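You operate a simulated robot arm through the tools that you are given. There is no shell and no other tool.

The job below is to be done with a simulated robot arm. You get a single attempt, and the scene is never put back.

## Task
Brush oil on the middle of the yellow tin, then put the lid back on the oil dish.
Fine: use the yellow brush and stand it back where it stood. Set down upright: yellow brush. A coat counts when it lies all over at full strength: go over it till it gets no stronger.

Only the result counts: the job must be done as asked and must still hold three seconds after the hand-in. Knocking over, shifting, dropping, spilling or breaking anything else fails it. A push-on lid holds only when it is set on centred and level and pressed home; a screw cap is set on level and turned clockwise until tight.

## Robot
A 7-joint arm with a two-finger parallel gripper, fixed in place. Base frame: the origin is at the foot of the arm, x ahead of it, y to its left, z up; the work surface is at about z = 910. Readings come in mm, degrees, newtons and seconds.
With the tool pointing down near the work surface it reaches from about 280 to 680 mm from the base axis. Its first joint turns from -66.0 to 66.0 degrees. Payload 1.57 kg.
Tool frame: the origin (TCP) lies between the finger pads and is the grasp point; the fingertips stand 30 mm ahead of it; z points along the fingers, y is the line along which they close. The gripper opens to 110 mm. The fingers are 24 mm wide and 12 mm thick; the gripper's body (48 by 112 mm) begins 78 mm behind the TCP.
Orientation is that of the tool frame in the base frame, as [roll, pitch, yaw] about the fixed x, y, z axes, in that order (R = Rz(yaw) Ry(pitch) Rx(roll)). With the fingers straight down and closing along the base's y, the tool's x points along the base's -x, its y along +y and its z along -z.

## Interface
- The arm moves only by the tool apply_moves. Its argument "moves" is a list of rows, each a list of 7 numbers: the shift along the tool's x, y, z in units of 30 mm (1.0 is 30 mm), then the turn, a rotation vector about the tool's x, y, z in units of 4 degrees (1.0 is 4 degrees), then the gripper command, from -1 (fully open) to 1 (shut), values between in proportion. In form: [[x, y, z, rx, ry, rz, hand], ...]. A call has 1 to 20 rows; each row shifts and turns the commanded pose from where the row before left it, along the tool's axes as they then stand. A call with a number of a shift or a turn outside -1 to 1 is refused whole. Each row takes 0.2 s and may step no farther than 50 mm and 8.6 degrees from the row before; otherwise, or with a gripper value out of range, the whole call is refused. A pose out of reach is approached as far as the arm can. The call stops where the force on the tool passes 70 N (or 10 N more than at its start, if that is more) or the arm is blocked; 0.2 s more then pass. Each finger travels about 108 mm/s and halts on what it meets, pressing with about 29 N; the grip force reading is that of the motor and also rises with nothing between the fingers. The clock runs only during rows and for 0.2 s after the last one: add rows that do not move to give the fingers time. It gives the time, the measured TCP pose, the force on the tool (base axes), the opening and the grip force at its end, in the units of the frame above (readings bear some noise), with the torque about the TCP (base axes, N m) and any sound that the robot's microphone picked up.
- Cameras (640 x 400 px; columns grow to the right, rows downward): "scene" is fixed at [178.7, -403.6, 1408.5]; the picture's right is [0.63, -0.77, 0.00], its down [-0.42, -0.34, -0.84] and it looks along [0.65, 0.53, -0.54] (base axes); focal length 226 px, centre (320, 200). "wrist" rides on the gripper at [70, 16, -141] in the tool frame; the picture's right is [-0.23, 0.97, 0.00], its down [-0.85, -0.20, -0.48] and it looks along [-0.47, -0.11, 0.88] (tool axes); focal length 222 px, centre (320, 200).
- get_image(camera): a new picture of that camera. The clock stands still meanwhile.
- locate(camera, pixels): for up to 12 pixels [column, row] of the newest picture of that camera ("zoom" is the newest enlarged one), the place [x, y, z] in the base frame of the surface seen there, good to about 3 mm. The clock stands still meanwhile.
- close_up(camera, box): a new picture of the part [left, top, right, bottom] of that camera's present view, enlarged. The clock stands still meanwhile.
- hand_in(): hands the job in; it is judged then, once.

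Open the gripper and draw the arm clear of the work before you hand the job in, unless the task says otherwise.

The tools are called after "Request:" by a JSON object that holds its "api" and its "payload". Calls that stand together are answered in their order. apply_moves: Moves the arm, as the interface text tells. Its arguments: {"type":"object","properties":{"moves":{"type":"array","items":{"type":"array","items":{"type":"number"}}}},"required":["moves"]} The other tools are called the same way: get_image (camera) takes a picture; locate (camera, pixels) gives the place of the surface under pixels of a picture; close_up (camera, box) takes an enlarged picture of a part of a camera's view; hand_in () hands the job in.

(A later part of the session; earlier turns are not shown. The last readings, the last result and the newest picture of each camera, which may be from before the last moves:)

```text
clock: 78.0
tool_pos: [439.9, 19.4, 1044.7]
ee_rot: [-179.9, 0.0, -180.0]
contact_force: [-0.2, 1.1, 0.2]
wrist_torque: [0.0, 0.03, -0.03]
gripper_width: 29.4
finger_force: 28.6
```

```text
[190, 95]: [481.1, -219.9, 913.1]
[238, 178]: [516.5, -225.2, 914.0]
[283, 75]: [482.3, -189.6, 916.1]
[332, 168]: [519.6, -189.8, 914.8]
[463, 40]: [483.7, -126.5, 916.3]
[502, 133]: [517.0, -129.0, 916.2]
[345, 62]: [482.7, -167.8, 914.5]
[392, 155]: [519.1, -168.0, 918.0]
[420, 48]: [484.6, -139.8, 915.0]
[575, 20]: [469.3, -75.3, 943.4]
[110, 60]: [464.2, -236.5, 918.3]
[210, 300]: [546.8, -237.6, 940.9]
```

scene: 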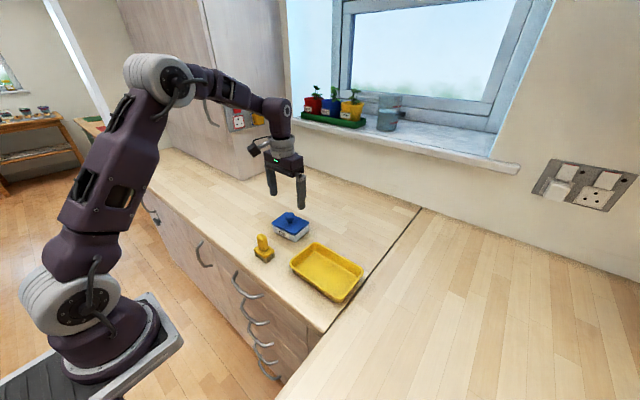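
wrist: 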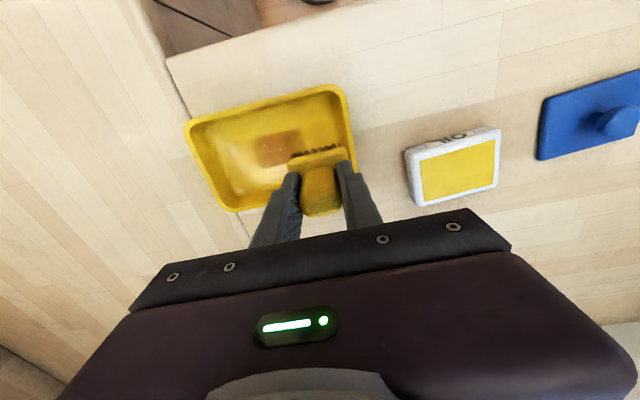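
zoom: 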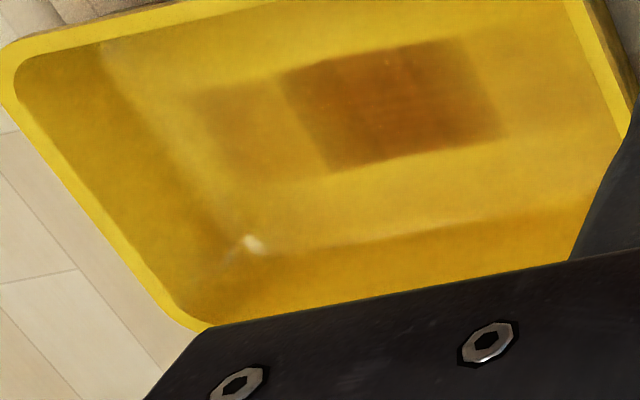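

The patch's ends seem marginally lighter than its centre in this view. Since I'm still holding the brush, I'll reload and do one more thorough session on the zone; moving over the dish now.

Request:
{"api": "apply_moves", "payload": {"moves": [[-0.4, 0.07, 0, 0, 0, 0, 1], [-0.85, 0.13, 0, 0, 0, 0, 1], [-0.85, 0.13, 0, 0, 0, 0, 1], [-0.85, 0.13, 0, 0, 0, 0, 1], [-0.85, 0.13, 0, 0, 0, 0, 1], [-0.46, 0.07, 0, 0, 0, 0, 1], [0, 0, 0.6, 0, 0, 0, 1], [0, 0, 0.5, 0, 0, 0, 1], [0, 0, 0.2, 0, 0, 0, 1], [0, 0, 0, 0, 0, 0, 1]]}}

Request:
{"api": "close_up", "payload": {"camera": "scene", "box": [250, 170, 330, 240]}}

```text
clock: 80.2
tool_pos: [570.2, 39.5, 1005.2]
ee_rot: [180.0, 0.0, -179.9]
contact_force: [0.9, 0.4, -0.8]
wrist_torque: [0.0, 0.0, -0.03]
gripper_width: 29.4
finger_force: 29.5
```

```text
5.71 times, centred on (290, 205) of scene
```

zoom: 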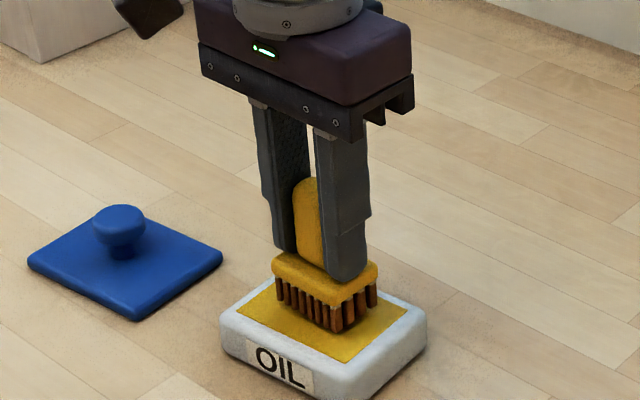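

Just above the oil; I'll ease down in 0.6 mm steps until contact.

Request:
{"api": "apply_moves", "payload": {"moves": [[0.03, 0.03, 0.03, 0, 0, 0, 1], [0, 0, 0.03, 0, 0, 0, 1], [0, 0, 0, 0, 0, 0, 1]]}}

```text
clock: 81.0
tool_pos: [568.7, 42.2, 1005.6]
ee_rot: [180.0, 0.1, 180.0]
contact_force: [-0.7, -0.1, -0.2]
wrist_torque: [-0.02, -0.01, -0.04]
gripper_width: 29.2
finger_force: 28.6
```

Request:
{"api": "apply_moves", "payload": {"moves": [[0, 0, 0.03, 0, 0, 0, 1], [0, 0, 0.03, 0, 0, 0, 1], [0, 0, 0, 0, 0, 0, 1]]}}

```text
clock: 81.8
tool_pos: [568.0, 39.7, 1003.0]
ee_rot: [-179.9, -0.1, -179.9]
contact_force: [0.3, -0.6, 0.2]
wrist_torque: [-0.03, 0.01, 0.02]
gripper_width: 29.3
finger_force: 29.0
```

Request:
{"api": "apply_moves", "payload": {"moves": [[0, 0, 0.02, 0, 0, 0, 1], [0, 0, 0.02, 0, 0, 0, 1], [0, 0, 0, 0, 0, 0, 1]]}}

```text
clock: 82.6
tool_pos: [567.1, 39.5, 1002.5]
ee_rot: [180.0, 0.0, 180.0]
contact_force: [0.4, 0.5, -0.3]
wrist_torque: [0.01, -0.01, -0.03]
gripper_width: 29.5
finger_force: 29.3
```

Still no force; I'll look at the gap before going further.

Request:
{"api": "close_up", "payload": {"camera": "scene", "box": [265, 185, 325, 235]}}

```text
8.00 times, centred on (295, 210) of scene
```

zoom: 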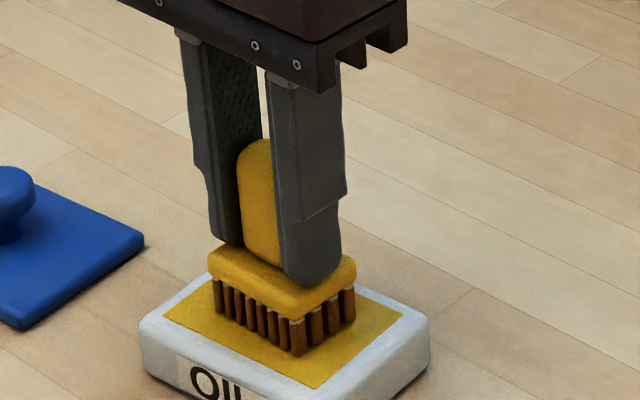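

Request:
{"api": "apply_moves", "payload": {"moves": [[0, 0, 0.02, 0, 0, 0, 1], [0, 0, 0.02, 0, 0, 0, 1], [0, 0, 0, 0, 0, 0, 1]]}}

```text
clock: 83.4
tool_pos: [566.5, 40.4, 1001.0]
ee_rot: [180.0, 0.2, -180.0]
contact_force: [-1.6, -1.3, 19.8]
wrist_torque: [-0.1, 0.04, -0.01]
gripper_width: 29.3
finger_force: 28.8
```

Contact at 20 N; the brush has now slid up until its head meets the fingertips. I'll lift and carry it to the -y end of the zone at (499.5, -172).

Request:
{"api": "apply_moves", "payload": {"moves": [[0, 0, -0.05, 0, 0, 0, 1], [0, 0, -0.15, 0, 0, 0, 1], [0, 0, -0.5, 0, 0, 0, 1], [0, 0, -0.7, 0, 0, 0, 1], [0.15, -0.45, 0, 0, 0, 0, 1], [0.28, -0.87, 0, 0, 0, 0, 1], [0.28, -0.87, 0, 0, 0, 0, 1], [0.28, -0.87, 0, 0, 0, 0, 1], [0.28, -0.87, 0, 0, 0, 0, 1], [0.28, -0.87, 0, 0, 0, 0, 1], [0.28, -0.87, 0, 0, 0, 0, 1], [0.28, -0.87, 0, 0, 0, 0, 1], [0.16, -0.56, 0, 0, 0, 0, 1], [0, 0, 0, 0, 0, 0, 1]]}}

```text
clock: 86.4
tool_pos: [500.0, -173.5, 1044.4]
ee_rot: [179.9, 0.0, -180.0]
contact_force: [0.7, -0.3, -0.3]
wrist_torque: [0.01, 0.0, 0.01]
gripper_width: 29.3
finger_force: 29.2
```

Now I'll descend: about 66 mm, then small steps to contact.

Request:
{"api": "apply_moves", "payload": {"moves": [[0, 0.05, 0.6, 0, 0, 0, 1], [0, 0, 0.8, 0, 0, 0, 1], [0, 0, 0.6, 0, 0, 0, 1], [0, 0, 0.2, 0, 0, 0, 1], [0, 0, 0.03, 0, 0, 0, 1], [0, 0, 0.02, 0, 0, 0, 1], [0, 0, 0, 0, 0, 0, 1]]}}

```text
clock: 88.0
tool_pos: [498.7, -170.9, 975.6]
ee_rot: [180.0, 0.0, -180.0]
contact_force: [-0.2, 0.8, -0.2]
wrist_torque: [0.0, -0.01, 0.02]
gripper_width: 29.4
finger_force: 28.6
```

Request:
{"api": "apply_moves", "payload": {"moves": [[0, 0, 0.02, 0, 0, 0, 1], [0, 0, 0.02, 0, 0, 0, 1], [0, 0, 0, 0, 0, 0, 1]]}}

```text
clock: 88.8
tool_pos: [497.9, -172.2, 975.6]
ee_rot: [-179.8, 0.1, 179.9]
contact_force: [-4.0, -4.7, 19.6]
wrist_torque: [-0.14, 0.18, 0.03]
gripper_width: 29.3
finger_force: 28.6
```

Contact at 20 N. I'll make slow passes between y≈-172 and -148 with dwells at each end.

Request:
{"api": "apply_moves", "payload": {"moves": [[0, 0, 0, 0, 0, 0, 1], [0, 0, 0, 0, 0, 0, 1], [0, 0.27, 0, 0, 0, 0, 1], [0, 0.27, 0, 0, 0, 0, 1], [0, 0.27, 0, 0, 0, 0, 1], [0, 0, 0, 0, 0, 0, 1], [0, 0, 0, 0, 0, 0, 1], [0, 0, 0, 0, 0, 0, 1]]}}

```text
clock: 90.6
tool_pos: [499.4, -145.3, 974.7]
ee_rot: [-180.0, 0.1, 180.0]
contact_force: [1.9, -15.3, 49.2]
wrist_torque: [-0.47, -0.17, -0.05]
gripper_width: 29.1
finger_force: 28.6
```

Force is 49 N at this end since the brush no longer yields. I'll ease up 1.2 mm and check.

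Request:
{"api": "apply_moves", "payload": {"moves": [[0, 0, -0.03, 0, 0, 0, 1], [0, -0.03, -0.015, 0, 0, 0, 1], [0, 0, 0, 0, 0, 0, 1]]}}

```text
clock: 91.4
tool_pos: [499.0, -145.6, 975.1]
ee_rot: [179.9, 0.0, 180.0]
contact_force: [6.1, 3.6, 29.4]
wrist_torque: [0.17, -0.57, 0.04]
gripper_width: 29.3
finger_force: 29.0
```

I'll stroke back toward -172, dwell, and check the force.

Request:
{"api": "apply_moves", "payload": {"moves": [[0, -0.27, 0, 0, 0, 0, 1], [0, -0.27, 0, 0, 0, 0, 1], [0, -0.27, 0, 0, 0, 0, 1], [0, 0, 0, 0, 0, 0, 1]]}}

Request:
{"api": "close_up", "payload": {"camera": "scene", "box": [290, 205, 390, 300]}}

```text
clock: 92.4
tool_pos: [497.9, -169.1, 974.3]
ee_rot: [179.9, 0.1, -180.0]
contact_force: [-0.1, 16.7, 47.0]
wrist_torque: [0.77, -0.04, 0.05]
gripper_width: 29.1
finger_force: 29.1
```

```text
4.21 times, centred on (340, 252) of scene
```

zoom: 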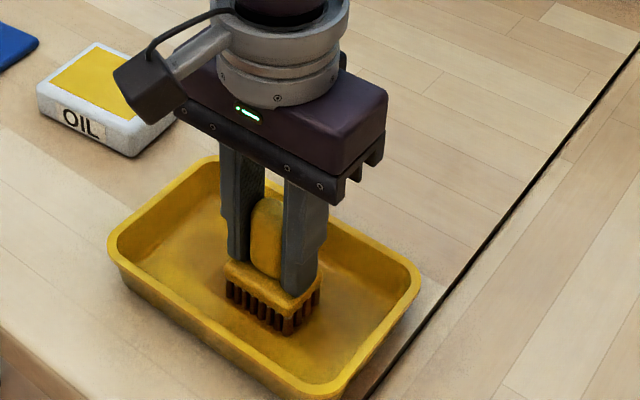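

Force is 47 N now—too high. I'll ease up 1.5 mm.

Request:
{"api": "apply_moves", "payload": {"moves": [[0, 0, -0.03, 0, 0, 0, 1], [0, 0, -0.02, 0, 0, 0, 1], [0, 0, 0, 0, 0, 0, 1]]}}

```text
clock: 93.2
tool_pos: [498.1, -172.3, 973.9]
ee_rot: [180.0, -0.2, 179.9]
contact_force: [-1.3, -0.7, 3.4]
wrist_torque: [-0.01, 0.02, 0.06]
gripper_width: 29.3
finger_force: 28.9
```

Now 3.4 N. I'll press 0.3 mm and do gentle passes.

Request:
{"api": "apply_moves", "payload": {"moves": [[0, 0, 0.01, 0, 0, 0, 1], [0, 0, 0, 0, 0, 0, 1], [0, 0.27, 0, 0, 0, 0, 1], [0, 0.27, 0, 0, 0, 0, 1], [0, 0.27, 0, 0, 0, 0, 1], [0, 0, 0, 0, 0, 0, 1]]}}

```text
clock: 94.6
tool_pos: [499.9, -148.4, 975.3]
ee_rot: [-179.9, 0.0, 179.8]
contact_force: [-0.4, 0.2, -0.8]
wrist_torque: [0.01, -0.03, 0.01]
gripper_width: 29.4
finger_force: 29.1
```

Request:
{"api": "apply_moves", "payload": {"moves": [[0, 0, 0.02, 0, 0, 0, 1], [0, 0, 0.02, 0, 0, 0, 1], [0, 0, 0, 0, 0, 0, 1]]}}

```text
clock: 95.4
tool_pos: [498.7, -148.3, 975.0]
ee_rot: [180.0, 0.0, -180.0]
contact_force: [-0.1, 0.2, 3.9]
wrist_torque: [-0.04, -0.01, 0.0]
gripper_width: 29.1
finger_force: 29.0
```

Light contact here (3.9 N). I'll press slightly, dwell, and pass back and forth once more.

Request:
{"api": "apply_moves", "payload": {"moves": [[0, 0, 0.012, 0, 0, 0, 1], [0, 0, 0, 0, 0, 0, 1], [0, 0, 0, 0, 0, 0, 1], [0, -0.27, 0, 0, 0, 0, 1], [0, -0.27, 0, 0, 0, 0, 1], [0, -0.27, 0, 0, 0, 0, 1], [0, 0, 0, 0, 0, 0, 1], [0, 0, 0, 0, 0, 0, 1], [0, 0.27, 0, 0, 0, 0, 1], [0, 0.27, 0, 0, 0, 0, 1], [0, 0.27, 0, 0, 0, 0, 1], [0, 0, 0, 0, 0, 0, 1], [0, 0, 0, 0, 0, 0, 1]]}}

```text
clock: 98.2
tool_pos: [498.4, -147.1, 975.9]
ee_rot: [-180.0, 0.0, 179.9]
contact_force: [0.6, 0.5, -0.8]
wrist_torque: [0.0, 0.01, -0.02]
gripper_width: 29.2
finger_force: 29.0
```

I'll lift and carry the brush clear toward its home spot, then compare the coat.

Request:
{"api": "apply_moves", "payload": {"moves": [[0, 0, -0.2, 0, 0, 0, 1], [0, 0, -0.7, 0, 0, 0, 1], [0, 0, -0.8, 0, 0, 0, 1], [0, 0, -0.7, 0, 0, 0, 1], [0.3, 0.8, 0, 0, 0, 0, 1], [0.35, 0.95, 0, 0, 0, 0, 1], [0.35, 0.95, 0, 0, 0, 0, 1], [0.35, 0.95, 0, 0, 0, 0, 1], [0.35, 0.95, 0, 0, 0, 0, 1], [0.26, 0.95, 0, 0, 0, 0, 1], [0, 0, 0, 0, 0, 0, 1]]}}

Request:
{"api": "close_up", "payload": {"camera": "scene", "box": [296, 242, 376, 292]}}

Request:
{"api": "close_up", "payload": {"camera": "wrist", "box": [120, 190, 264, 280]}}

Request:
{"api": "close_up", "payload": {"camera": "scene", "box": [230, 190, 390, 310]}}

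```text
clock: 100.6
tool_pos: [438.0, 21.5, 1047.9]
ee_rot: [180.0, 0.0, 179.9]
contact_force: [0.0, 0.6, -0.8]
wrist_torque: [0.03, 0.0, -0.01]
gripper_width: 29.2
finger_force: 29.5
```

```text
8.00 times, centred on (336, 267) of scene
```

zoom: 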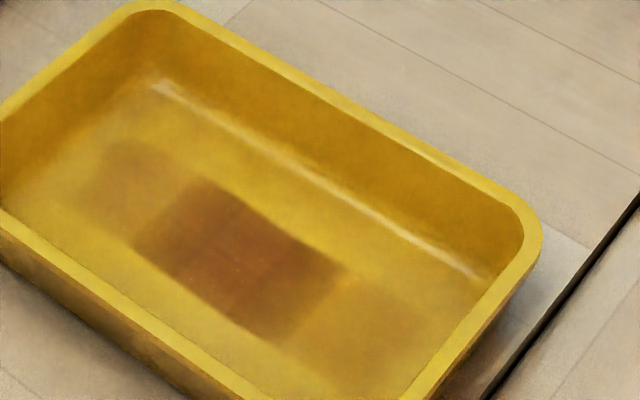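

```text
4.44 times, centred on (192, 235) of wrist
```

zoom: 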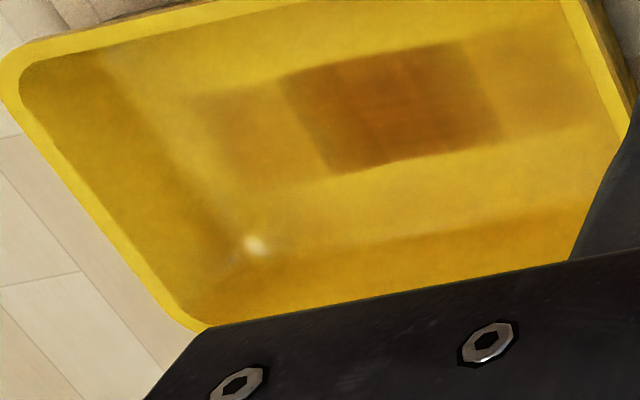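

```text
3.33 times, centred on (310, 250) of scene
```

zoom: 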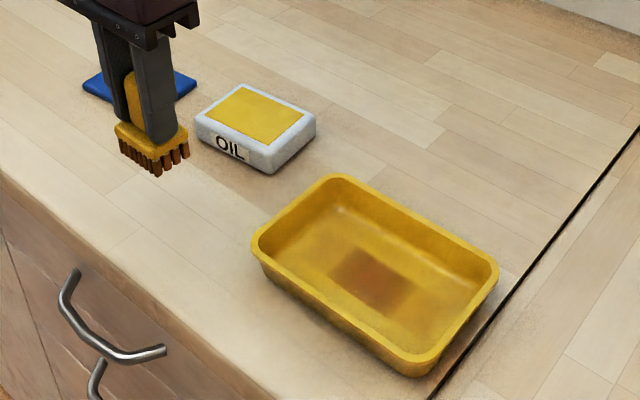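

The dark zone is unchanged (saturated), while the +y neighbour became slightly more visible. I'll locate the outer edges of both faint neighbours to understand the cell layout.

Request:
{"api": "close_up", "payload": {"camera": "scene", "box": [296, 250, 340, 280]}}

Request:
{"api": "close_up", "payload": {"camera": "wrist", "box": [155, 190, 255, 240]}}

```text
13.33 times, centred on (318, 265) of scene
```

zoom: 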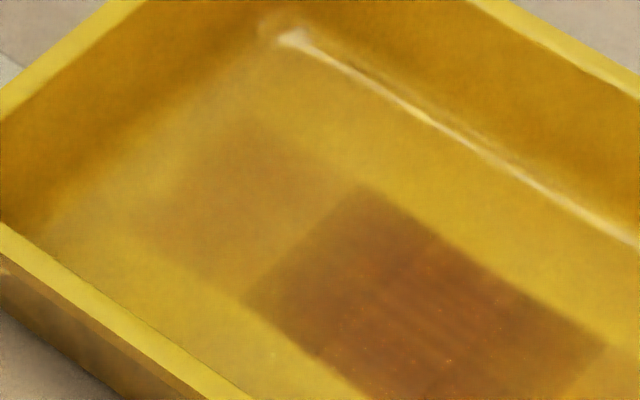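

```text
6.40 times, centred on (205, 215) of wrist
```

zoom: 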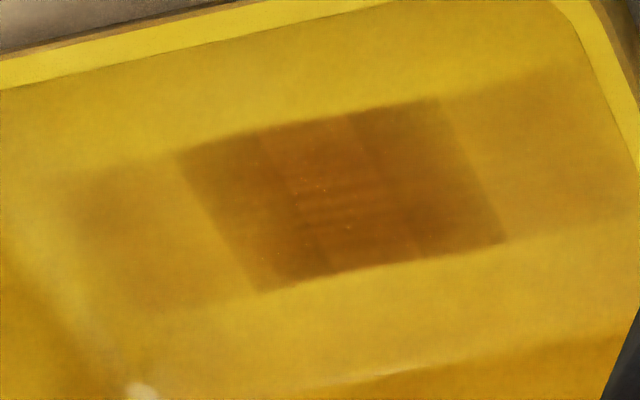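

Here three sub-bands are visible: boundaries near x≈265 and 350 on the top edge. I'll locate those and the faint edges.

Request:
{"api": "locate", "payload": {"camera": "zoom", "pixels": [[65, 190], [130, 308], [180, 157], [258, 290], [262, 137], [330, 273], [350, 116], [418, 255], [440, 100], [505, 242], [530, 78], [610, 215]]}}

```text
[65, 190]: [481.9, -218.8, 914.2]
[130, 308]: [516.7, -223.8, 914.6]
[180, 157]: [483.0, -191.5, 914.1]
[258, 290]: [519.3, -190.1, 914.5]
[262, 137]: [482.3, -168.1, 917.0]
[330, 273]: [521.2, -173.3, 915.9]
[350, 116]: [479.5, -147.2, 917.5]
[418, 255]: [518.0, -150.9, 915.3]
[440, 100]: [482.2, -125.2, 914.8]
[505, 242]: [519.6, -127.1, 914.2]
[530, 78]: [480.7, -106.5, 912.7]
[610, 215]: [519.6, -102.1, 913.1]
```

The strip is only as wide as the brush (x 483–518), with ~21 mm cells along y; no oil ever showed beyond it in x despite offset strokes. So the strip itself is evidently the patch to be coated, and its faint end cells (to about -221 and -103) still need full strength. I'll go back over the -y end now.

Request:
{"api": "apply_moves", "payload": {"moves": [[-0.12, -0.44, 0, 0, 0, 0, 1], [-0.26, -0.9, 0, 0, 0, 0, 1], [-0.26, -0.9, 0, 0, 0, 0, 1], [-0.26, -0.9, 0, 0, 0, 0, 1], [-0.26, -0.9, 0, 0, 0, 0, 1], [-0.26, -0.9, 0, 0, 0, 0, 1], [-0.26, -0.9, 0, 0, 0, 0, 1], [-0.26, -0.9, 0, 0, 0, 0, 1], [-0.1, -0.35, 0, 0, 0, 0, 1], [0, 0, 0, 0, 0, 0, 1]]}}

Request:
{"api": "close_up", "payload": {"camera": "scene", "box": [290, 205, 390, 300]}}

```text
clock: 102.8
tool_pos: [500.5, -193.8, 1047.2]
ee_rot: [-179.9, 0.0, -179.9]
contact_force: [-0.5, 0.0, -0.7]
wrist_torque: [0.02, 0.01, 0.0]
gripper_width: 29.1
finger_force: 29.3
```

```text
4.21 times, centred on (340, 252) of scene
```

zoom: 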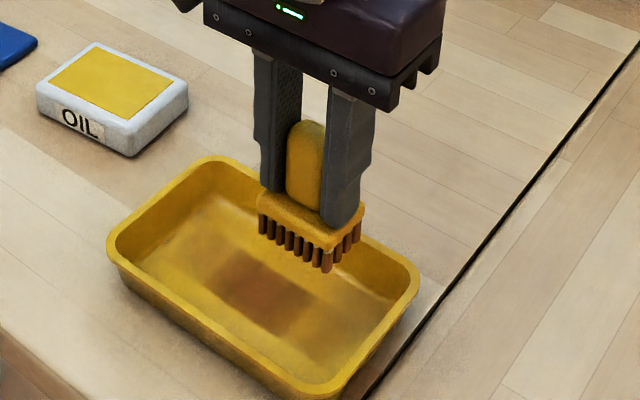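

Above y≈-193. I'll descend about 70 mm, then ease to contact.

Request:
{"api": "apply_moves", "payload": {"moves": [[0, 0, 0.6, 0, 0, 0, 1], [0, 0, 0.8, 0, 0, 0, 1], [0, 0, 0.7, 0, 0, 0, 1], [0, 0, 0.2, 0, 0, 0, 1], [0, 0, 0.04, 0, 0, 0, 1], [0, 0, 0, 0, 0, 0, 1]]}}

```text
clock: 104.2
tool_pos: [501.8, -193.9, 976.2]
ee_rot: [180.0, 0.0, 180.0]
contact_force: [0.2, 1.2, -0.5]
wrist_torque: [-0.03, 0.01, -0.05]
gripper_width: 29.1
finger_force: 28.6
```

Request:
{"api": "apply_moves", "payload": {"moves": [[0.03, 0.02, 0.02, 0, 0, 0, 1], [0, 0, 0.02, 0, 0, 0, 1], [0, 0, 0, 0, 0, 0, 1]]}}

```text
clock: 105.0
tool_pos: [501.5, -192.6, 974.6]
ee_rot: [179.8, 0.0, 180.0]
contact_force: [-0.8, 0.1, -0.8]
wrist_torque: [0.01, -0.03, 0.02]
gripper_width: 29.0
finger_force: 28.9
```

Request:
{"api": "apply_moves", "payload": {"moves": [[0.02, 0, 0.02, 0, 0, 0, 1], [0, 0, 0.02, 0, 0, 0, 1], [0, 0, 0, 0, 0, 0, 1]]}}

```text
clock: 105.8
tool_pos: [499.5, -193.1, 974.9]
ee_rot: [-179.9, 0.1, -179.9]
contact_force: [0.0, 3.1, 20.5]
wrist_torque: [0.18, 0.04, 0.02]
gripper_width: 29.3
finger_force: 29.0
```

Contact at 20 N. I'll dwell and make slow short strokes around here (y -197 to -181).

Request:
{"api": "apply_moves", "payload": {"moves": [[0, -0.12, 0, 0, 0, 0, 1], [0, 0, 0, 0, 0, 0, 1], [0, 0, 0, 0, 0, 0, 1], [0, 0.27, 0, 0, 0, 0, 1], [0, 0.27, 0, 0, 0, 0, 1], [0, 0, 0, 0, 0, 0, 1], [0, -0.27, 0, 0, 0, 0, 1], [0, -0.27, 0, 0, 0, 0, 1], [0, 0, 0, 0, 0, 0, 1], [0, 0, 0, 0, 0, 0, 1]]}}

Request:
{"api": "close_up", "payload": {"camera": "scene", "box": [290, 205, 390, 300]}}

```text
clock: 108.0
tool_pos: [501.7, -196.0, 974.1]
ee_rot: [180.0, 0.2, -180.0]
contact_force: [4.2, 17.2, 49.4]
wrist_torque: [0.88, -0.18, 0.02]
gripper_width: 29.3
finger_force: 29.3
```

```text
4.21 times, centred on (340, 252) of scene
```

zoom: 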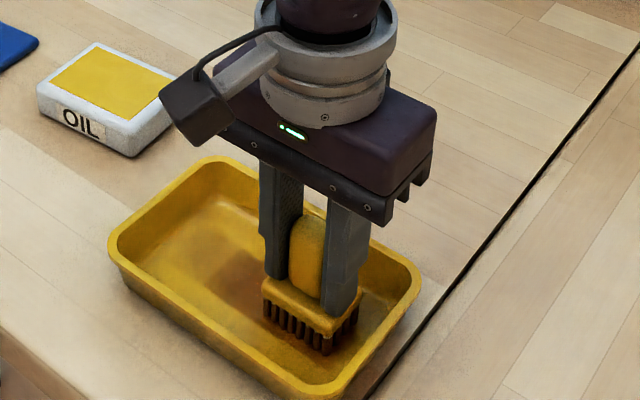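

Force climbed to 49 N; I'll ease up and then stroke along toward +y through the whole strip with lighter contact.

Request:
{"api": "apply_moves", "payload": {"moves": [[0, 0, -0.03, 0, 0, 0, 1], [0, 0.02, -0.01, 0, 0, 0, 1], [0, 0, 0, 0, 0, 0, 1]]}}

```text
clock: 108.8
tool_pos: [499.3, -198.1, 975.5]
ee_rot: [-179.9, -0.1, 179.8]
contact_force: [7.8, -4.0, 22.8]
wrist_torque: [-0.14, -0.59, -0.04]
gripper_width: 29.1
finger_force: 28.7
```

Request:
{"api": "apply_moves", "payload": {"moves": [[0, 0.05, 0, 0, 0, 0, 1], [0, 0.2, 0, 0, 0, 0, 1], [0, 0.2, 0, 0, 0, 0, 1], [0, -0.2, 0, 0, 0, 0, 1], [0, -0.2, 0, 0, 0, 0, 1], [0, 0, 0, 0, 0, 0, 1]]}}

```text
clock: 110.2
tool_pos: [500.1, -194.1, 974.7]
ee_rot: [180.0, -0.1, 179.9]
contact_force: [0.0, -0.5, -0.8]
wrist_torque: [-0.01, -0.01, 0.0]
gripper_width: 29.3
finger_force: 28.8
```

Contact is gone; I'll lift and shift toward +y to see how the -y end looks.

Request:
{"api": "apply_moves", "payload": {"moves": [[0, 0, -0.2, 0, 0, 0, 1], [0, 0, -0.7, 0, 0, 0, 1], [0, 0, -0.8, 0, 0, 0, 1], [0, 0.6, -0.7, 0, 0, 0, 1], [0, 1, 0, 0, 0, 0, 1], [0, 1, 0, 0, 0, 0, 1], [0, 1, 0, 0, 0, 0, 1], [0, 0, 0, 0, 0, 0, 1]]}}

Request:
{"api": "close_up", "payload": {"camera": "scene", "box": [296, 242, 376, 292]}}

Request:
{"api": "close_up", "payload": {"camera": "wrist", "box": [180, 80, 324, 180]}}

```text
clock: 112.0
tool_pos: [500.6, -85.6, 1044.6]
ee_rot: [179.9, -0.1, 179.9]
contact_force: [-0.2, 0.1, -0.9]
wrist_torque: [0.01, -0.01, -0.01]
gripper_width: 29.4
finger_force: 28.9
```

```text
8.00 times, centred on (336, 267) of scene
```

zoom: 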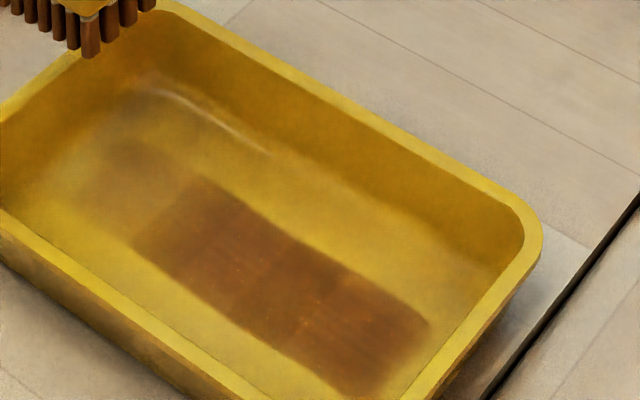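

```text
4.00 times, centred on (252, 130) of wrist
```

zoom: 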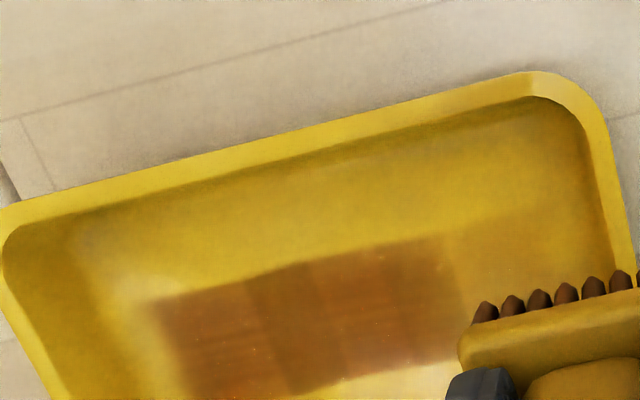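

The -y end is now dark too. I'll locate the new dark boundary.

Request:
{"api": "close_up", "payload": {"camera": "scene", "box": [320, 260, 364, 294]}}

Request:
{"api": "locate", "payload": {"camera": "zoom", "pixels": [[300, 170], [430, 260], [350, 360], [240, 290], [270, 140], [180, 240], [200, 120], [110, 190]]}}

```text
11.76 times, centred on (342, 277) of scene
```

zoom: 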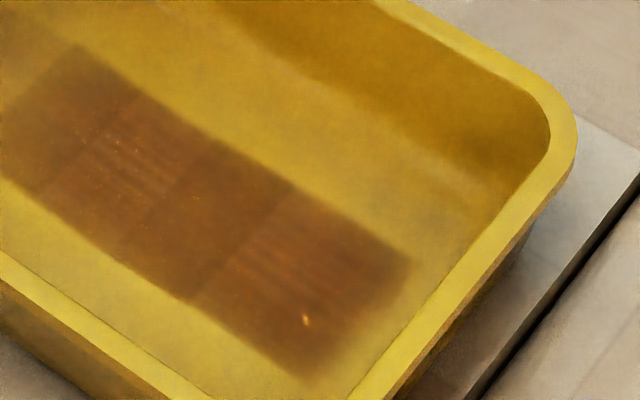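

```text
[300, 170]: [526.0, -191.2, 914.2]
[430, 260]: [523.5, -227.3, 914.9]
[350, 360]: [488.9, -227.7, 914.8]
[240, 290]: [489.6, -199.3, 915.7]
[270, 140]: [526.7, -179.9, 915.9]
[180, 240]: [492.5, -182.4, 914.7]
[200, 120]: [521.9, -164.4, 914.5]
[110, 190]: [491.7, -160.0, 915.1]
```

The -y end is now as dark as the rest (to y≈-222). Next I'll coat the +y end the same way: move to y≈-122 and descend.

Request:
{"api": "apply_moves", "payload": {"moves": [[0.02, -0.6, 0, 0, 0, 0, 1], [0, -0.6, 0, 0, 0, 0, 1], [0, 0, 0.6, 0, 0, 0, 1], [0, 0, 0.8, 0, 0, 0, 1], [0, 0, 0.7, 0, 0, 0, 1], [0, 0, 0.15, 0, 0, 0, 1], [0, 0, 0.04, 0, 0, 0, 1], [0, 0, 0, 0, 0, 0, 1]]}}

```text
clock: 113.8
tool_pos: [498.1, -124.2, 977.8]
ee_rot: [180.0, 0.0, 180.0]
contact_force: [0.0, -0.9, -0.9]
wrist_torque: [-0.04, 0.02, 0.02]
gripper_width: 29.2
finger_force: 29.4
```

Request:
{"api": "apply_moves", "payload": {"moves": [[0, 0, 0.04, 0, 0, 0, 1], [0, 0, 0.03, 0, 0, 0, 1], [0, 0, 0.02, 0, 0, 0, 1], [0, 0, 0, 0, 0, 0, 1]]}}

```text
clock: 114.8
tool_pos: [499.1, -122.1, 975.4]
ee_rot: [-179.9, 0.0, 179.9]
contact_force: [0.5, 0.3, -0.3]
wrist_torque: [0.0, 0.06, -0.02]
gripper_width: 29.0
finger_force: 28.7
```

Request:
{"api": "apply_moves", "payload": {"moves": [[0, 0, 0.02, 0, 0, 0, 1], [0, 0, 0.02, 0, 0, 0, 1], [0, 0, 0, 0, 0, 0, 1]]}}

```text
clock: 115.6
tool_pos: [500.3, -123.2, 974.2]
ee_rot: [-179.9, 0.1, 179.8]
contact_force: [-2.1, 3.4, 17.5]
wrist_torque: [0.14, 0.12, 0.04]
gripper_width: 29.1
finger_force: 29.4
```

Contact at 17.5 N. I'll dwell and make slow short strokes over this end (y about -121 to -137).

Request:
{"api": "apply_moves", "payload": {"moves": [[0, 0.03, 0, 0, 0, 0, 1], [0, 0, 0, 0, 0, 0, 1], [0, 0, 0, 0, 0, 0, 1], [0, -0.27, 0, 0, 0, 0, 1], [0, -0.27, 0, 0, 0, 0, 1], [0, 0, 0, 0, 0, 0, 1], [0, 0.27, 0, 0, 0, 0, 1], [0, 0.27, 0, 0, 0, 0, 1], [0, 0, 0, 0, 0, 0, 1], [0, 0, 0, 0, 0, 0, 1]]}}

```text
clock: 117.8
tool_pos: [499.0, -122.1, 974.5]
ee_rot: [-180.0, -0.1, -180.0]
contact_force: [-1.1, -0.1, 3.3]
wrist_torque: [-0.11, -0.04, -0.05]
gripper_width: 29.5
finger_force: 29.1
```

Request:
{"api": "apply_moves", "payload": {"moves": [[0, 0, 0.015, 0, 0, 0, 1], [0, 0, 0.01, 0, 0, 0, 1], [0, 0, 0, 0, 0, 0, 1], [0, 0, 0, 0, 0, 0, 1]]}}

```text
clock: 118.8
tool_pos: [500.0, -121.8, 974.8]
ee_rot: [179.9, 0.0, -179.9]
contact_force: [-4.2, -0.1, 14.2]
wrist_torque: [0.02, 0.21, -0.03]
gripper_width: 29.5
finger_force: 28.8
```

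Contact at 14 N. I'll do one long pass along the strip toward -y, checking the force midway.

Request:
{"api": "apply_moves", "payload": {"moves": [[0, -0.3, 0, 0, 0, 0, 1], [0, -0.3, 0, 0, 0, 0, 1], [0, -0.3, 0, 0, 0, 0, 1], [0, -0.3, 0, 0, 0, 0, 1]]}}

```text
clock: 119.8
tool_pos: [499.1, -156.5, 974.5]
ee_rot: [-180.0, 0.0, 179.9]
contact_force: [1.0, 12.7, 37.0]
wrist_torque: [0.49, -0.16, 0.05]
gripper_width: 29.5
finger_force: 29.0
```

Force rose to 37 N; I'll ease slightly and continue toward -195.

Request:
{"api": "apply_moves", "payload": {"moves": [[0, 0, -0.02, 0, 0, 0, 1], [0, -0.3, 0, 0, 0, 0, 1], [0, -0.3, 0, 0, 0, 0, 1], [0, -0.3, 0, 0, 0, 0, 1], [0, -0.3, 0, 0, 0, 0, 1], [0, 0, 0, 0, 0, 0, 1]]}}

```text
clock: 121.2
tool_pos: [499.4, -193.7, 975.0]
ee_rot: [179.9, 0.1, -179.9]
contact_force: [0.0, 1.8, 6.9]
wrist_torque: [0.05, -0.01, 0.01]
gripper_width: 29.5
finger_force: 29.1
```

I'll return along the strip to about -122 with a touch more pressure, then lift and look.

Request:
{"api": "apply_moves", "payload": {"moves": [[0, -0.08, 0.015, 0, 0, 0, 1], [0, 0, 0, 0, 0, 0, 1], [0, 0.3, 0, 0, 0, 0, 1], [0, 0.3, 0, 0, 0, 0, 1], [0, 0.3, 0, 0, 0, 0, 1], [0, 0.3, 0, 0, 0, 0, 1], [0, 0.3, 0, 0, 0, 0, 1], [0, 0.3, 0, 0, 0, 0, 1], [0, 0.3, 0, 0, 0, 0, 1], [0, 0.3, 0, 0, 0, 0, 1], [0, 0.08, 0, 0, 0, 0, 1], [0, 0, 0, 0, 0, 0, 1]]}}

```text
clock: 123.8
tool_pos: [499.7, -122.8, 974.9]
ee_rot: [-179.9, 0.0, 179.9]
contact_force: [-1.9, -11.4, 33.0]
wrist_torque: [-0.38, 0.13, -0.03]
gripper_width: 29.2
finger_force: 28.4
```

Now I'll lift and carry the brush to above its home spot (440, 21), then inspect the strip.

Request:
{"api": "apply_moves", "payload": {"moves": [[0, 0, -0.1, 0, 0, 0, 1], [0, 0, -0.4, 0, 0, 0, 1], [0, 0, -0.9, 0, 0, 0, 1], [0, 0, -0.9, 0, 0, 0, 1], [0.2, 0.5, 0, 0, 0, 0, 1], [0.4, 0.95, 0, 0, 0, 0, 1], [0.4, 0.95, 0, 0, 0, 0, 1], [0.4, 0.95, 0, 0, 0, 0, 1], [0.4, 0.95, 0, 0, 0, 0, 1], [0.18, 0.46, 0, 0, 0, 0, 1], [0, 0, 0, 0, 0, 0, 1]]}}

Request:
{"api": "close_up", "payload": {"camera": "scene", "box": [296, 242, 376, 292]}}

Request:
{"api": "close_up", "payload": {"camera": "wrist", "box": [120, 190, 264, 280]}}

Request:
{"api": "close_up", "payload": {"camera": "scene", "box": [230, 190, 390, 310]}}

```text
clock: 126.2
tool_pos: [437.2, 22.4, 1041.0]
ee_rot: [-180.0, 0.0, 180.0]
contact_force: [0.7, 0.6, -1.0]
wrist_torque: [0.02, 0.02, 0.02]
gripper_width: 29.1
finger_force: 29.2
```

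```text
8.00 times, centred on (336, 267) of scene
```

zoom: 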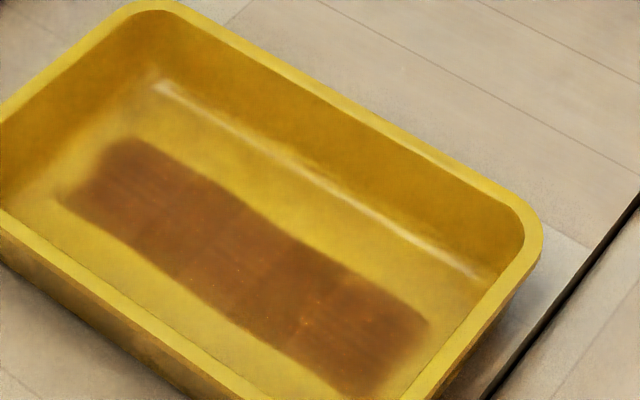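

```text
4.44 times, centred on (192, 235) of wrist
```

zoom: 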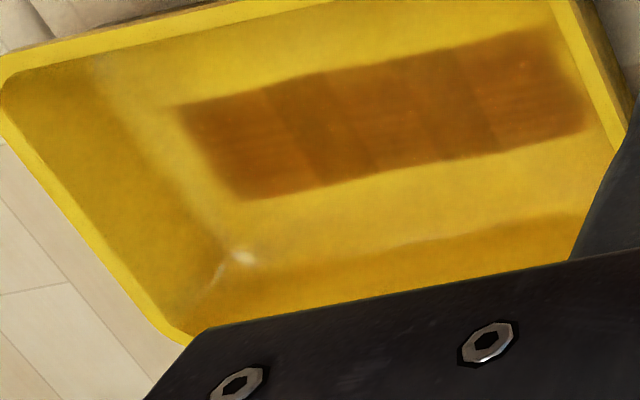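

```text
3.33 times, centred on (310, 250) of scene
```

zoom: 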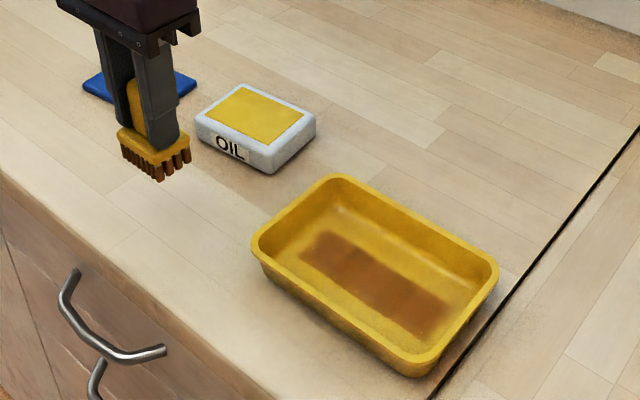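

The strip is now evenly coated over its full length, with some banding. I'll zoom in on the bands to judge evenness.

Request:
{"api": "close_up", "payload": {"camera": "wrist", "box": [155, 190, 255, 240]}}

Request:
{"api": "locate", "payload": {"camera": "zoom", "pixels": [[50, 210], [130, 325], [170, 155], [245, 295], [235, 135], [310, 280], [350, 105], [420, 260], [420, 90], [490, 240], [560, 55], [630, 205]]}}

Request:
{"api": "close_up", "payload": {"camera": "scene", "box": [300, 252, 356, 294]}}

```text
6.40 times, centred on (205, 215) of wrist
```

zoom: 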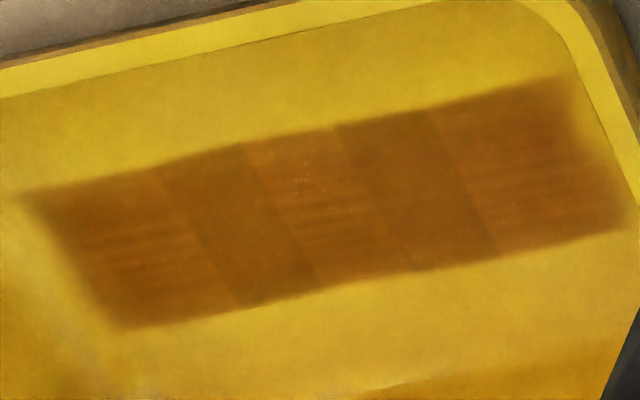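

```text
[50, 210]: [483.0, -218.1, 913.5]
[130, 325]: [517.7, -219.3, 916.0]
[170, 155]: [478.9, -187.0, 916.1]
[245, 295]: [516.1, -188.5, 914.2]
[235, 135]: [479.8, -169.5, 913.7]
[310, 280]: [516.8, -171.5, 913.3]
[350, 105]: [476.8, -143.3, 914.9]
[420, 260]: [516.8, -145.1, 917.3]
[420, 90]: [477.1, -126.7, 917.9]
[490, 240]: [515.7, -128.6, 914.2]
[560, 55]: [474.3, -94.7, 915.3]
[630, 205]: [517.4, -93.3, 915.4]
```

```text
9.52 times, centred on (328, 273) of scene
```

zoom: 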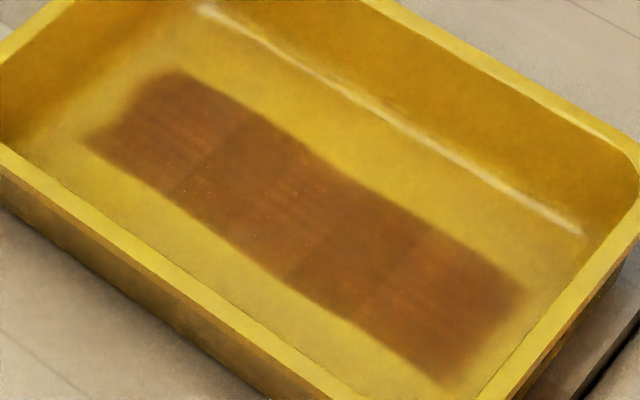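

All three overlapping sections of the strip now look equally brown. To be sure the ends are at full strength, I'll reload and go over the whole strip once more; first back to the oil dish.

Request:
{"api": "apply_moves", "payload": {"moves": [[-0.45, 0.07, 0, 0, 0, 0, 1], [-0.86, 0.12, 0, 0, 0, 0, 1], [-0.86, 0.12, 0, 0, 0, 0, 1], [-0.86, 0.12, 0, 0, 0, 0, 1], [-0.86, 0.12, 0, 0, 0, 0, 1], [-0.42, 0.08, 0, 0, 0, 0, 1], [0, 0, 0.6, 0, 0, 0, 1], [0, 0, 0.5, 0, 0, 0, 1], [0, 0, 0.1, 0, 0, 0, 1], [0, 0, 0, 0, 0, 0, 1]]}}

```text
clock: 128.4
tool_pos: [569.5, 39.7, 1006.3]
ee_rot: [180.0, 0.0, -180.0]
contact_force: [-0.4, -0.4, -0.3]
wrist_torque: [0.03, -0.02, 0.02]
gripper_width: 29.3
finger_force: 29.0
```

Request:
{"api": "apply_moves", "payload": {"moves": [[0.03, 0.03, 0.07, 0, 0, 0, 1], [0, 0, 0.04, 0, 0, 0, 1], [0, 0, 0.03, 0, 0, 0, 1], [0, 0, 0, 0, 0, 0, 1]]}}

```text
clock: 129.4
tool_pos: [569.1, 40.3, 1002.3]
ee_rot: [180.0, 0.0, -179.9]
contact_force: [1.2, 0.0, -0.6]
wrist_torque: [-0.01, 0.0, 0.01]
gripper_width: 29.3
finger_force: 29.4
```

Request:
{"api": "apply_moves", "payload": {"moves": [[0, 0, 0.025, 0, 0, 0, 1], [0, 0, 0.025, 0, 0, 0, 1], [0, 0, 0, 0, 0, 0, 1]]}}

```text
clock: 130.2
tool_pos: [569.3, 41.3, 1002.3]
ee_rot: [180.0, 0.0, 180.0]
contact_force: [-0.6, -0.2, -1.6]
wrist_torque: [0.04, 0.0, -0.01]
gripper_width: 29.4
finger_force: 29.6
```

Request:
{"api": "apply_moves", "payload": {"moves": [[0, 0, 0.025, 0, 0, 0, 1], [0, 0, 0.02, 0, 0, 0, 1], [0, 0, 0, 0, 0, 0, 1]]}}

```text
clock: 131.0
tool_pos: [568.7, 41.3, 1000.1]
ee_rot: [180.0, 0.0, 180.0]
contact_force: [-0.8, -1.5, 7.0]
wrist_torque: [-0.1, 0.07, 0.0]
gripper_width: 29.5
finger_force: 28.5
```

Light contact (7 N), brush reloaded. Lift and carry to the -y end of the strip.

Request:
{"api": "apply_moves", "payload": {"moves": [[0, 0, 0, 0, 0, 0, 1], [0, 0, -0.05, 0, 0, 0, 1], [0, 0, -0.15, 0, 0, 0, 1], [0, 0, -0.5, 0, 0, 0, 1], [0, 0, -0.7, 0, 0, 0, 1], [0.13, -0.43, 0, 0, 0, 0, 1], [0.26, -0.89, 0, 0, 0, 0, 1], [0.26, -0.89, 0, 0, 0, 0, 1], [0.26, -0.89, 0, 0, 0, 0, 1], [0.26, -0.89, 0, 0, 0, 0, 1], [0.26, -0.89, 0, 0, 0, 0, 1], [0.26, -0.89, 0, 0, 0, 0, 1], [0.26, -0.89, 0, 0, 0, 0, 1], [0.26, -0.89, 0, 0, 0, 0, 1], [0.09, -0.32, 0, 0, 0, 0, 1], [0, 0, 0, 0, 0, 0, 1]]}}

```text
clock: 134.4
tool_pos: [502.0, -195.9, 1040.2]
ee_rot: [179.9, -0.1, -180.0]
contact_force: [-0.3, 0.7, -0.4]
wrist_torque: [-0.02, 0.04, 0.0]
gripper_width: 29.1
finger_force: 29.3
```

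Request:
{"api": "apply_moves", "payload": {"moves": [[0.05, 0.03, 0.6, 0, 0, 0, 1], [0, 0, 0.8, 0, 0, 0, 1], [0, 0, 0.6, 0, 0, 0, 1], [0, 0, 0.12, 0, 0, 0, 1], [0, 0, 0.04, 0, 0, 0, 1], [0, 0, 0.03, 0, 0, 0, 1], [0, 0, 0, 0, 0, 0, 1]]}}

```text
clock: 136.0
tool_pos: [497.8, -194.6, 976.3]
ee_rot: [180.0, 0.0, -180.0]
contact_force: [0.0, 0.0, -0.8]
wrist_torque: [0.01, 0.01, 0.01]
gripper_width: 29.3
finger_force: 28.9
```

Request:
{"api": "apply_moves", "payload": {"moves": [[0, 0, 0.03, 0, 0, 0, 1], [0, 0, 0.025, 0, 0, 0, 1], [0, 0, 0, 0, 0, 0, 1]]}}

```text
clock: 136.8
tool_pos: [499.5, -195.7, 974.3]
ee_rot: [179.9, 0.0, -179.9]
contact_force: [-0.1, 0.9, 1.0]
wrist_torque: [0.06, -0.03, 0.01]
gripper_width: 29.1
finger_force: 29.0
```

Just touching (1 N). I'll press about 0.7 mm and dwell, then stroke along the strip.

Request:
{"api": "apply_moves", "payload": {"moves": [[0, 0, 0.022, 0, 0, 0, 1], [0, 0, 0, 0, 0, 0, 1], [0, 0, 0, 0, 0, 0, 1], [0, 0, 0, 0, 0, 0, 1]]}}

```text
clock: 137.8
tool_pos: [497.9, -194.8, 974.7]
ee_rot: [180.0, 0.1, 180.0]
contact_force: [-4.9, 1.8, 20.2]
wrist_torque: [0.08, 0.21, 0.05]
gripper_width: 29.2
finger_force: 29.2
```

Request:
{"api": "apply_moves", "payload": {"moves": [[0, 0.25, 0, 0, 0, 0, 1], [0, 0.25, 0, 0, 0, 0, 1], [0, -0.25, 0, 0, 0, 0, 1], [0, -0.25, 0, 0, 0, 0, 1], [0, 0, 0, 0, 0, 0, 1], [0, 0.3, 0, 0, 0, 0, 1], [0, 0.3, 0, 0, 0, 0, 1], [0, 0.3, 0, 0, 0, 0, 1], [0, 0.3, 0, 0, 0, 0, 1]]}}

```text
clock: 139.8
tool_pos: [497.7, -158.6, 973.1]
ee_rot: [-179.9, 0.1, 180.0]
contact_force: [0.7, -15.8, 46.4]
wrist_torque: [-0.56, -0.06, 0.0]
gripper_width: 29.2
finger_force: 29.2
```

Force is 46 N here; I'll ease 1 mm and continue to the +y end.

Request:
{"api": "apply_moves", "payload": {"moves": [[0, 0, -0.035, 0, 0, 0, 1], [0, 0.3, 0, 0, 0, 0, 1], [0, 0.3, 0, 0, 0, 0, 1], [0, 0.3, 0, 0, 0, 0, 1], [0, 0.3, 0, 0, 0, 0, 1], [0, 0, 0, 0, 0, 0, 1], [0, 0, 0, 0, 0, 0, 1]]}}

```text
clock: 141.4
tool_pos: [496.7, -121.3, 974.5]
ee_rot: [-179.9, 0.0, -180.0]
contact_force: [-1.6, -6.6, 25.7]
wrist_torque: [-0.31, 0.0, -0.01]
gripper_width: 29.4
finger_force: 28.4
```

Contact 26 N at the +y end. I'll make short strokes with dwell here.

Request:
{"api": "apply_moves", "payload": {"moves": [[-0.05, 0, 0, 0, 0, 0, 1], [0, 0, 0, 0, 0, 0, 1], [0, -0.25, 0, 0, 0, 0, 1], [0, -0.25, 0, 0, 0, 0, 1], [0, 0.25, 0, 0, 0, 0, 1], [0, 0.25, 0, 0, 0, 0, 1], [0, 0, 0, 0, 0, 0, 1], [0, 0, 0, 0, 0, 0, 1]]}}

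```text
clock: 143.2
tool_pos: [500.2, -121.2, 974.4]
ee_rot: [180.0, 0.0, 179.9]
contact_force: [0.2, -0.9, -0.1]
wrist_torque: [-0.03, -0.03, -0.03]
gripper_width: 29.3
finger_force: 29.0
```

Contact is now zero, so I'll lift and carry the brush home, then compare the coat with the reference images.

Request:
{"api": "apply_moves", "payload": {"moves": [[0, 0, -0.1, 0, 0, 0, 1], [0, 0, -0.4, 0, 0, 0, 1], [0, 0, -0.9, 0, 0, 0, 1], [0, 0, -0.9, 0, 0, 0, 1], [0.2, 0.5, 0, 0, 0, 0, 1], [0.4, 0.95, 0, 0, 0, 0, 1], [0.4, 0.95, 0, 0, 0, 0, 1], [0.4, 0.95, 0, 0, 0, 0, 1], [0.4, 0.95, 0, 0, 0, 0, 1], [0.17, 0.43, 0, 0, 0, 0, 1], [0, 0, 0, 0, 0, 0, 1]]}}

Request:
{"api": "close_up", "payload": {"camera": "scene", "box": [300, 252, 356, 294]}}

Request:
{"api": "close_up", "payload": {"camera": "wrist", "box": [155, 190, 255, 240]}}

Request:
{"api": "close_up", "payload": {"camera": "scene", "box": [230, 190, 390, 310]}}

```text
clock: 145.6
tool_pos: [439.8, 19.8, 1043.3]
ee_rot: [-180.0, 0.0, 179.9]
contact_force: [0.0, 0.2, 0.4]
wrist_torque: [-0.01, -0.01, 0.03]
gripper_width: 29.4
finger_force: 28.8
```

```text
9.52 times, centred on (328, 273) of scene
```

zoom: 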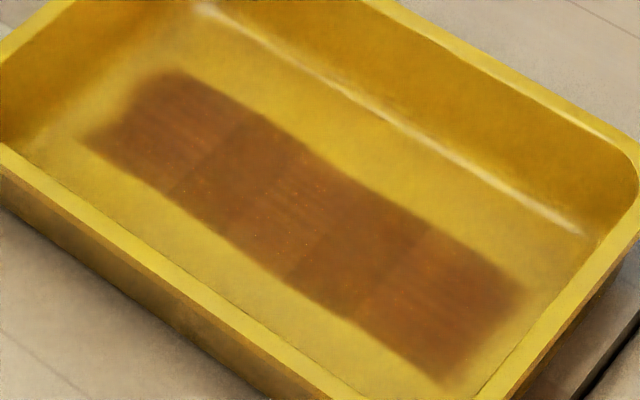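

```text
6.40 times, centred on (205, 215) of wrist
```

zoom: 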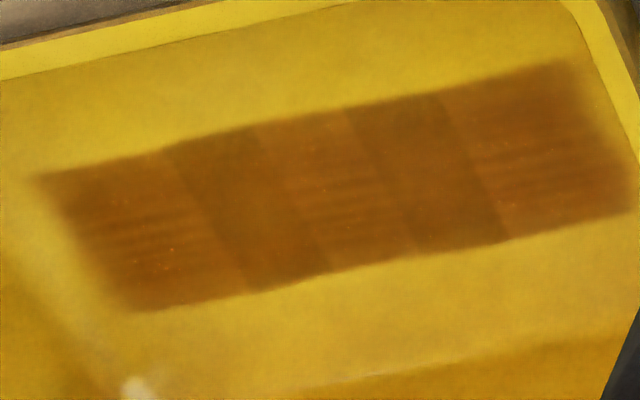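

```text
3.33 times, centred on (310, 250) of scene
```

zoom: 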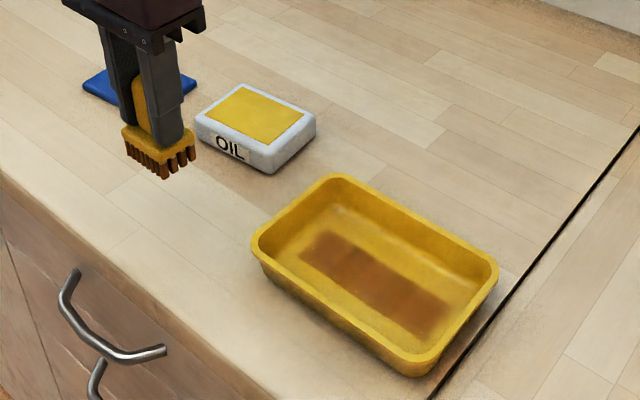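

No further strengthening: the coat is uniform and at full strength, and the tin and dish are unmoved. Now I'll read the pose again to refine the brush's home position before lowering.

Request:
{"api": "apply_moves", "payload": {"moves": [[0, 0, 0.5, 0, 0, 0, 1], [0, 0, 0.6, 0, 0, 0, 1], [0, 0, 0, 0, 0, 0, 1]]}}

Request:
{"api": "close_up", "payload": {"camera": "wrist", "box": [200, 60, 440, 220]}}

```text
clock: 146.4
tool_pos: [440.9, 18.4, 1010.7]
ee_rot: [-179.9, 0.0, -180.0]
contact_force: [0.3, 0.8, -0.5]
wrist_torque: [0.01, -0.03, 0.04]
gripper_width: 29.1
finger_force: 28.5
```

```text
2.50 times, centred on (320, 140) of wrist
```

zoom: 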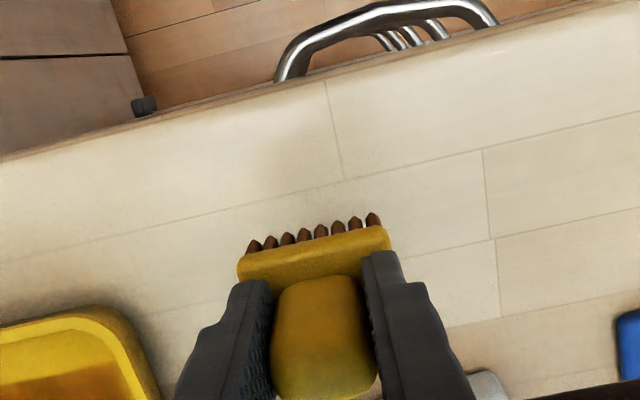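

The pose averages about (440.3, 19.1); I'll shift slightly to (439.6, 20.3) and lower to about z=975.

Request:
{"api": "apply_moves", "payload": {"moves": [[0.02, 0.04, 0.5, 0, 0, 0, 1], [0, 0, 0.5, 0, 0, 0, 1], [0, 0, 0.15, 0, 0, 0, 1], [0, 0, 0, 0, 0, 0, 1]]}}

Request:
{"api": "close_up", "payload": {"camera": "scene", "box": [220, 190, 320, 270]}}

Request:
{"api": "close_up", "payload": {"camera": "wrist", "box": [200, 60, 440, 220]}}

```text
clock: 147.4
tool_pos: [440.9, 20.2, 978.4]
ee_rot: [179.9, -0.1, 180.0]
contact_force: [-0.5, 0.4, -0.2]
wrist_torque: [-0.01, 0.0, -0.03]
gripper_width: 29.4
finger_force: 29.7
```

```text
5.00 times, centred on (270, 230) of scene
```

zoom: 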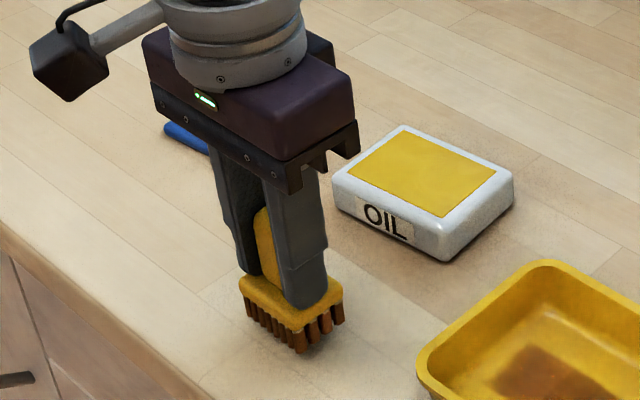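

```text
2.50 times, centred on (320, 140) of wrist
```

zoom: 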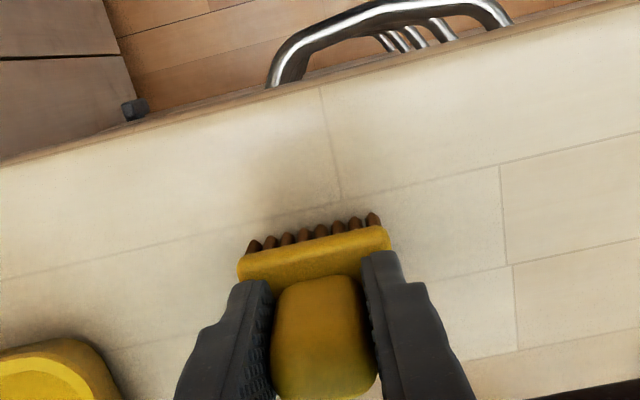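

The background features match the original grasp view closely. I'll ease down until the bristles touch the table.

Request:
{"api": "apply_moves", "payload": {"moves": [[0, 0, 0.08, 0, 0, 0, 1], [0, 0, 0.06, 0, 0, 0, 1], [0, 0, 0.04, 0, 0, 0, 1], [0, 0, 0, 0, 0, 0, 1]]}}

```text
clock: 148.4
tool_pos: [440.4, 20.8, 972.4]
ee_rot: [180.0, 0.0, 179.8]
contact_force: [0.1, 0.7, -0.9]
wrist_torque: [-0.02, 0.01, -0.01]
gripper_width: 29.6
finger_force: 29.4
```

Request:
{"api": "apply_moves", "payload": {"moves": [[0, 0, 0.03, 0, 0, 0, 1], [0, 0, 0.02, 0, 0, 0, 1], [0, 0, 0, 0, 0, 0, 1]]}}

```text
clock: 149.2
tool_pos: [438.6, 19.7, 970.6]
ee_rot: [-179.9, 0.1, 179.9]
contact_force: [-3.6, -1.6, 34.6]
wrist_torque: [-0.08, 0.23, -0.01]
gripper_width: 29.2
finger_force: 28.6
```

Contact at 35 N; I'll ease up about 1 mm to unload before opening.

Request:
{"api": "apply_moves", "payload": {"moves": [[0, 0, -0.02, 0, 0, 0, 1], [0, 0, -0.015, 0, 0, 0, 1], [0, 0, 0, 0, 0, 0, 1]]}}

```text
clock: 150.0
tool_pos: [440.3, 20.9, 971.6]
ee_rot: [180.0, 0.0, 179.9]
contact_force: [3.3, -0.1, 5.7]
wrist_torque: [-0.03, -0.19, -0.01]
gripper_width: 29.4
finger_force: 29.2
```

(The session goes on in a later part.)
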